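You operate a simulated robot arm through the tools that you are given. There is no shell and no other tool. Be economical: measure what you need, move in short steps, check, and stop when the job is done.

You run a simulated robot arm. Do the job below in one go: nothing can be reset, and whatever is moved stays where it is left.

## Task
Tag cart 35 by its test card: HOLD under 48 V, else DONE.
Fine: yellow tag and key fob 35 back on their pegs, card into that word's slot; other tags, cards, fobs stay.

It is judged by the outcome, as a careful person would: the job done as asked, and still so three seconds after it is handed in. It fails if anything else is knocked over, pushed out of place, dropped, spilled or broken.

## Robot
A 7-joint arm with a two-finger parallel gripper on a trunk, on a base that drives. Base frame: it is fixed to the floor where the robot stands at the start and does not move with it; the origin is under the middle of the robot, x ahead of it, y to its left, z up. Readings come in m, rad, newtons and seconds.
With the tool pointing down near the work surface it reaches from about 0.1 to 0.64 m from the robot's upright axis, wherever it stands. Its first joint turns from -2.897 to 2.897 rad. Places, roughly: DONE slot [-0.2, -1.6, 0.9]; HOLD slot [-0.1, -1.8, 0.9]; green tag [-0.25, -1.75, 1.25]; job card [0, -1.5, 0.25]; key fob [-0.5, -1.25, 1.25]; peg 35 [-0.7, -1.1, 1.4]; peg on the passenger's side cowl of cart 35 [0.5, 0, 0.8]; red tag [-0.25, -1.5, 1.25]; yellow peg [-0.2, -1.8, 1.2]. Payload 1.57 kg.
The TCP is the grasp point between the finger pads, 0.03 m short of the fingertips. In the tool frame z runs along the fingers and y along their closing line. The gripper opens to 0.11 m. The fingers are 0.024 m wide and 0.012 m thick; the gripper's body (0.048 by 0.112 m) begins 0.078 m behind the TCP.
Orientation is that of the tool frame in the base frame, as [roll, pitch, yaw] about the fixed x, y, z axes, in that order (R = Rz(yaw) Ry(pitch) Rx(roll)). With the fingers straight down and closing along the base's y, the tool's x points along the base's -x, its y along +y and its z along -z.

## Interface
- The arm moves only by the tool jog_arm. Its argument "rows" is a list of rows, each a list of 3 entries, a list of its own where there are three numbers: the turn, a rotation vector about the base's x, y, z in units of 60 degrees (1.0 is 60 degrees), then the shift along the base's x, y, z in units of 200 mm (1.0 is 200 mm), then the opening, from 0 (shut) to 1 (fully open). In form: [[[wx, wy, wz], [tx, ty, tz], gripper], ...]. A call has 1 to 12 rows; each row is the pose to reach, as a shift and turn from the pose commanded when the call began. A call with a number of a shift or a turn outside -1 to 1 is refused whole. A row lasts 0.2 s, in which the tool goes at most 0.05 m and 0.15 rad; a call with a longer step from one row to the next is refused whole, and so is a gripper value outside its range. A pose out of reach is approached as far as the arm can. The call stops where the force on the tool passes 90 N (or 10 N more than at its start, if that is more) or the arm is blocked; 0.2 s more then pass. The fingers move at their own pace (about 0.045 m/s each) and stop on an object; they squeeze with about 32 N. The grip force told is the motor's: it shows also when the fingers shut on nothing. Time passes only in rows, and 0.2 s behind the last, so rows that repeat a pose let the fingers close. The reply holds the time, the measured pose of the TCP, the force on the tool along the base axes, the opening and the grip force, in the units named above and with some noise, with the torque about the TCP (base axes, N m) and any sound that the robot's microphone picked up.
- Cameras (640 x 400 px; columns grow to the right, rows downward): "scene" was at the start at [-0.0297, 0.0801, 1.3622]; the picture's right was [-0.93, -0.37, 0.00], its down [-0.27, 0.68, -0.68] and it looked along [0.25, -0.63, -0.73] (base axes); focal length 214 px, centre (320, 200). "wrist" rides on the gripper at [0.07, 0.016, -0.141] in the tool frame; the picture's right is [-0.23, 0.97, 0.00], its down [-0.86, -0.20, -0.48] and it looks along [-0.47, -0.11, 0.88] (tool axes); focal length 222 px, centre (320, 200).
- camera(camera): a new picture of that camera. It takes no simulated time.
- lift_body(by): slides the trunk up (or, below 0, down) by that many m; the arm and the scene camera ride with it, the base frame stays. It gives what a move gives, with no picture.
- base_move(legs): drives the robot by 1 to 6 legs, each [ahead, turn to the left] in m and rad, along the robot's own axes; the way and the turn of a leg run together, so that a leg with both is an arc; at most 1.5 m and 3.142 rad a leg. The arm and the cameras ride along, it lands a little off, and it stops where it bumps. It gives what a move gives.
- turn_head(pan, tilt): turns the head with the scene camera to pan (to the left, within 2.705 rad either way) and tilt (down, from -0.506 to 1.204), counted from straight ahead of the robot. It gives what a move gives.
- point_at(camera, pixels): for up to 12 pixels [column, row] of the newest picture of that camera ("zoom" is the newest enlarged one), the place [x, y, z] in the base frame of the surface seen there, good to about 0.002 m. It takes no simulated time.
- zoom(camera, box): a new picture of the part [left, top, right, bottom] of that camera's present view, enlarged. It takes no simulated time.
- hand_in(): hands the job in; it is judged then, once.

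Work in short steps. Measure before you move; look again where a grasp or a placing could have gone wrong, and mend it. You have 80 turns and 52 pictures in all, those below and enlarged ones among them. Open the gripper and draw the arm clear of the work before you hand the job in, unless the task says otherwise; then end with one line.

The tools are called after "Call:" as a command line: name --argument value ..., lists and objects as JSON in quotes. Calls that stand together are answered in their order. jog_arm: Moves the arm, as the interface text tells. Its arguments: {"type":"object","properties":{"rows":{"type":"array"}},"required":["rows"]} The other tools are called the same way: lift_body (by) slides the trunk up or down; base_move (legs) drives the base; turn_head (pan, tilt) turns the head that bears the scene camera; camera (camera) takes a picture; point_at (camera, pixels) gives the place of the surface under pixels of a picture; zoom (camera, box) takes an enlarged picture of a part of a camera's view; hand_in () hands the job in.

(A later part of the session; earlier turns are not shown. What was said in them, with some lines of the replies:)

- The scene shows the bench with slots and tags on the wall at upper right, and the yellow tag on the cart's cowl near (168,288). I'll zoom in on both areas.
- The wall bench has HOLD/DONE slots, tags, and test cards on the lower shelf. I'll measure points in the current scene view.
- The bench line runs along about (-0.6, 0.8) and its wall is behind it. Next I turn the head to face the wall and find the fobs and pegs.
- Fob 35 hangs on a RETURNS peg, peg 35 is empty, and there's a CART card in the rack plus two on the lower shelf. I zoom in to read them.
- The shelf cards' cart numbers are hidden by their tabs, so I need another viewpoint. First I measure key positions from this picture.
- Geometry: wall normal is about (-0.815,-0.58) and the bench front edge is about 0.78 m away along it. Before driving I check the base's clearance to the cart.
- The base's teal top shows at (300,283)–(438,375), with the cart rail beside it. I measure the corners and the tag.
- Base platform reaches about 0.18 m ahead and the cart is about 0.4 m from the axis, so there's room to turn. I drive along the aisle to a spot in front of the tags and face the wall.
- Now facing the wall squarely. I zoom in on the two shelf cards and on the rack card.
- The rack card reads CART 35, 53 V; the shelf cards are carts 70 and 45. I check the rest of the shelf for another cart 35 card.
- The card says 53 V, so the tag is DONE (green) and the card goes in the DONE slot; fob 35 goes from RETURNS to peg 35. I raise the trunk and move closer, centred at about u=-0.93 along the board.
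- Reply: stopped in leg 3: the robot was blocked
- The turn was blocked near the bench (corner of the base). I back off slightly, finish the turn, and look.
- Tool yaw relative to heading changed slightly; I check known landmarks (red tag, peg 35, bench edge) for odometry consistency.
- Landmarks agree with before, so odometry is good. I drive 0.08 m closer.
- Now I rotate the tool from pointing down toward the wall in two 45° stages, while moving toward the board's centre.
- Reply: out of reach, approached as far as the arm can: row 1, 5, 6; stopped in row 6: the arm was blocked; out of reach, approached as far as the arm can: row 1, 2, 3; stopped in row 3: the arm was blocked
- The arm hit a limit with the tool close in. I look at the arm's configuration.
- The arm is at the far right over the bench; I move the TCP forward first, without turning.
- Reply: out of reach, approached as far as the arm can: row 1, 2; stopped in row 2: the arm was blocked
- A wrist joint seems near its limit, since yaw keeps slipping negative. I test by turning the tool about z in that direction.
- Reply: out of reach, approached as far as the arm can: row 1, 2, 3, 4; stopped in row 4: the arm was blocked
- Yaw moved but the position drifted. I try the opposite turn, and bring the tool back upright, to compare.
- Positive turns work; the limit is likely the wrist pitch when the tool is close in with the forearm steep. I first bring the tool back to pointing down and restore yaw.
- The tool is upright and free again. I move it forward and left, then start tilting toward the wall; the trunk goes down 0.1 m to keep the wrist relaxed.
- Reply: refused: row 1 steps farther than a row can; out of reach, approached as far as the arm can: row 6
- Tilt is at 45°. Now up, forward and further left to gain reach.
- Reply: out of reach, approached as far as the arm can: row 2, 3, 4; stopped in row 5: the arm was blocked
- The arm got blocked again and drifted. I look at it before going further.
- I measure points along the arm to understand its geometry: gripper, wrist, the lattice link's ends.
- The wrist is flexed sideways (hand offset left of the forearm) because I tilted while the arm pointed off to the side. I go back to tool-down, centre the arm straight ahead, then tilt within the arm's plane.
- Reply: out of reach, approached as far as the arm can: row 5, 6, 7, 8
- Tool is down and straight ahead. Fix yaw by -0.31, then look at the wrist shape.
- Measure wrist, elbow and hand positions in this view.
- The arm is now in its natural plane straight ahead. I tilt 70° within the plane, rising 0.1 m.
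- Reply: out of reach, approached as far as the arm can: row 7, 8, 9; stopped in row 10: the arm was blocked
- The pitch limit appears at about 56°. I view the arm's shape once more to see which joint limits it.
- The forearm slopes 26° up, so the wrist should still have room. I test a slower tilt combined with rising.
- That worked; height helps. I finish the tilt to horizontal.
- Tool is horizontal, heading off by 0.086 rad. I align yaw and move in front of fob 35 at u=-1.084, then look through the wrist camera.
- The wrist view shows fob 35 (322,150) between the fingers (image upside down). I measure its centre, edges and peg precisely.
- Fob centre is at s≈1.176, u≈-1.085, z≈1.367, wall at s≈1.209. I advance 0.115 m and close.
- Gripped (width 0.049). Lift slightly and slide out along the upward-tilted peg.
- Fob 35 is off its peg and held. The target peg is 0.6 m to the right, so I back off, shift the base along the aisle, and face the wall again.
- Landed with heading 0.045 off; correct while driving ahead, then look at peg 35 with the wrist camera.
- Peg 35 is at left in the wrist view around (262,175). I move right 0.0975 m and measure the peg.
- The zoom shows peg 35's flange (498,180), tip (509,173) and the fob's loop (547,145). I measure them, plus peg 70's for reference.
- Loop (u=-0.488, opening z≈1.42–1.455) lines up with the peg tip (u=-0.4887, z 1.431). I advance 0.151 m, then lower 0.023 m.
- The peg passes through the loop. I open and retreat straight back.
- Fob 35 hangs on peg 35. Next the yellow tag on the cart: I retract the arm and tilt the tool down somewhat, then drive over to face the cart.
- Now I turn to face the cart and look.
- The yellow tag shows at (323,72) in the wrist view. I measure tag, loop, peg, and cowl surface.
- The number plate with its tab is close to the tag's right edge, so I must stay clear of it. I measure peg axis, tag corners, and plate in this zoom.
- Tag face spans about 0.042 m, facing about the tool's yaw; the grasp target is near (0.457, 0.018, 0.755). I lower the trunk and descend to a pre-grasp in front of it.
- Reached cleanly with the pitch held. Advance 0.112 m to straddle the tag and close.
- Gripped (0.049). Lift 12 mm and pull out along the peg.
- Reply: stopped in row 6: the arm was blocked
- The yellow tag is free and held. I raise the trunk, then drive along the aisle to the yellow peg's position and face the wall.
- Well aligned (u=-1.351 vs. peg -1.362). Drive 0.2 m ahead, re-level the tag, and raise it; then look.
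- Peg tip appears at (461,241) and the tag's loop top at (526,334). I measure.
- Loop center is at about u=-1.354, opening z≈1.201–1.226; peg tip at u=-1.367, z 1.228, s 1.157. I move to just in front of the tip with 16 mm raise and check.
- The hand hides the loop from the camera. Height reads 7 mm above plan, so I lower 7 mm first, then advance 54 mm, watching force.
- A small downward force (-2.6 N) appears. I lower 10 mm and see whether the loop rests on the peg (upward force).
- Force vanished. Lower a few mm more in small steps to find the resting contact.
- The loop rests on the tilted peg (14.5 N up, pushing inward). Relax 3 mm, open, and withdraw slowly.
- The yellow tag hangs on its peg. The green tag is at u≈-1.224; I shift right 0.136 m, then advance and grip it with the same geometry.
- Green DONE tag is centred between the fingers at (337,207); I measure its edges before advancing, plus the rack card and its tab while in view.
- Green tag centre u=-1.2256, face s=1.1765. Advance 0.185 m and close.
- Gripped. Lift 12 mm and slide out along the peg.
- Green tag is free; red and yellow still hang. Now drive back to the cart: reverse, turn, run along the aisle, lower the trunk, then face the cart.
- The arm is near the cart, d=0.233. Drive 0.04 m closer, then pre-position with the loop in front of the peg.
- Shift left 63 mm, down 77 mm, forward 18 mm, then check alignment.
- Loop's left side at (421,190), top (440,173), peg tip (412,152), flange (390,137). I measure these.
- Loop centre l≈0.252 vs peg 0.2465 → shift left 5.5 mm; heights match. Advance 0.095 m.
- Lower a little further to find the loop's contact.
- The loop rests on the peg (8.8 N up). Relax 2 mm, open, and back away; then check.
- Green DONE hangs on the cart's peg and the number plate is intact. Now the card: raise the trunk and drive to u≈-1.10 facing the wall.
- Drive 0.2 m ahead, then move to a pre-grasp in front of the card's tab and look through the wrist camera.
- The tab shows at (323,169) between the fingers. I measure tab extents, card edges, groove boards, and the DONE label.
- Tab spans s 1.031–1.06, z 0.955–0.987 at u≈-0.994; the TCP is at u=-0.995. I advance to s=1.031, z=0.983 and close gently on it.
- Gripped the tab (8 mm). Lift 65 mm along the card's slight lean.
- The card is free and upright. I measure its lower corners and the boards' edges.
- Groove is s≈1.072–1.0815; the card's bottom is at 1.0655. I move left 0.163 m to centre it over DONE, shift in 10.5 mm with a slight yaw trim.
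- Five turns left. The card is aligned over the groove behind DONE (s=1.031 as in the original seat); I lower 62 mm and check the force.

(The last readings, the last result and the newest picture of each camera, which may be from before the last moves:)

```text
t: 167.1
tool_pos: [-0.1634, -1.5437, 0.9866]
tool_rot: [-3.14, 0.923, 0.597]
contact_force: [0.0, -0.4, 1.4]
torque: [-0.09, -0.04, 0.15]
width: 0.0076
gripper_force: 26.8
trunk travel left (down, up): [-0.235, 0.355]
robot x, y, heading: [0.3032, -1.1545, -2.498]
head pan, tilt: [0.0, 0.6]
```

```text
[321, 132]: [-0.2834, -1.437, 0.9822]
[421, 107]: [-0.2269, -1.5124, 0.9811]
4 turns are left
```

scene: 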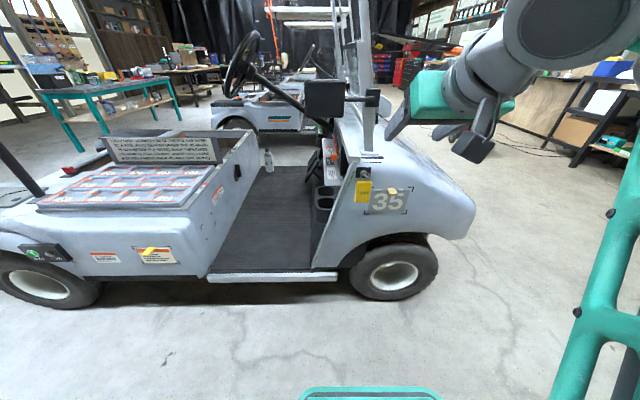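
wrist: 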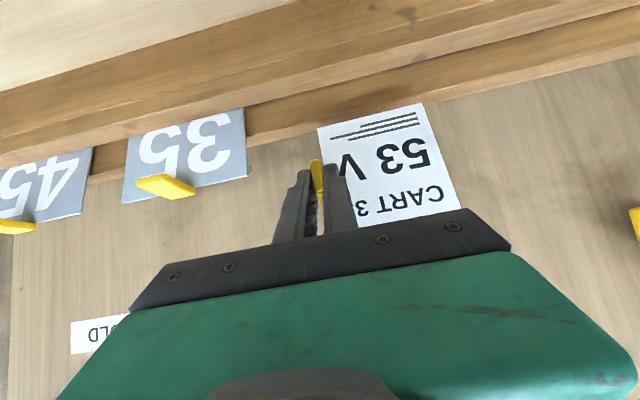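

It descended to 0.987 with no resistance, so it is in the groove. Lower 3 mm more, open, and withdraw straight back.

Call:
jog_arm --rows '[[[0, 0, 0], [0, 0, -0.018], 0], [[0, 0, 0], [0, 0, -0.018], 0.15], [[0, 0, 0], [0, 0, -0.018], 0.3], [[0, 0, 0], [0, 0, -0.018], 0.3], [[0, 0, 0], [0.08, 0.057, -0.005], 0.3], [[0, 0, 0], [0.2, 0.145, 0.03], 0.3], [[0, 0, 0], [0.36, 0.26, 0.1], 0.3], [[0, 0, 0], [0.5, 0.36, 0.2], 0.3], [[0, 0, 0], [0.6, 0.43, 0.35], 0.3]]'

Call:
camera --camera "wrist"

```text
t: 169.3
tool_pos: [-0.051, -1.4673, 1.0229]
tool_rot: [-3.088, 0.847, 0.632]
contact_force: [-0.9, 0.9, -0.5]
torque: [0.03, -0.02, 0.01]
width: 0.0329
gripper_force: 0.1
trunk travel left (down, up): [-0.235, 0.355]
robot x, y, heading: [0.2976, -1.1548, -2.495]
head pan, tilt: [0.0, 0.6]
stopped in row 9: the arm was blocked; the commanded pose is now the measured one
```

```text
0 pictures are left
3 turns are left
```

wrist: 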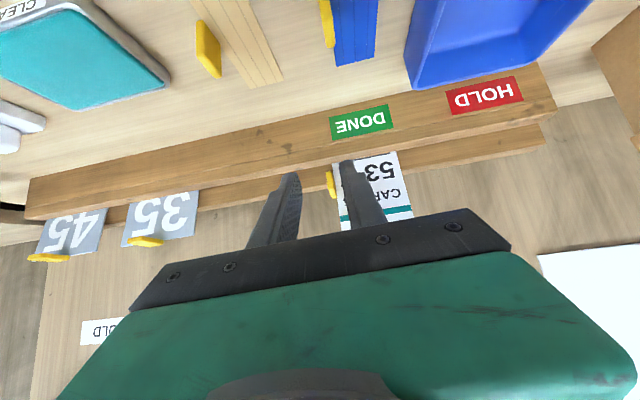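

The card stands in the groove directly behind the DONE label, with the gripper open and clear. I open fully and hand in.

Call:
jog_arm --rows '[[[0, 0, 0], [0, 0, 0.05], 0.6], [[0, 0, 0], [0, 0, 0.1], 0.8]]'

Call:
hand_in

```text
t: 169.9
tool_pos: [-0.051, -1.4661, 1.0453]
tool_rot: [-3.092, 0.851, 0.627]
contact_force: [0.2, 0.3, 0.7]
torque: [0.04, 0.03, -0.03]
width: 0.0832
gripper_force: 0.1
trunk travel left (down, up): [-0.235, 0.355]
robot x, y, heading: [0.3062, -1.1531, -2.496]
head pan, tilt: [0.0, 0.6]
```

```text
The job is handed in.
```

Cart 35's test card reads 53 V, so it now carries the green DONE tag; the yellow tag and key fob 35 are back on their pegs, the card is in the DONE slot, and the job is handed in.
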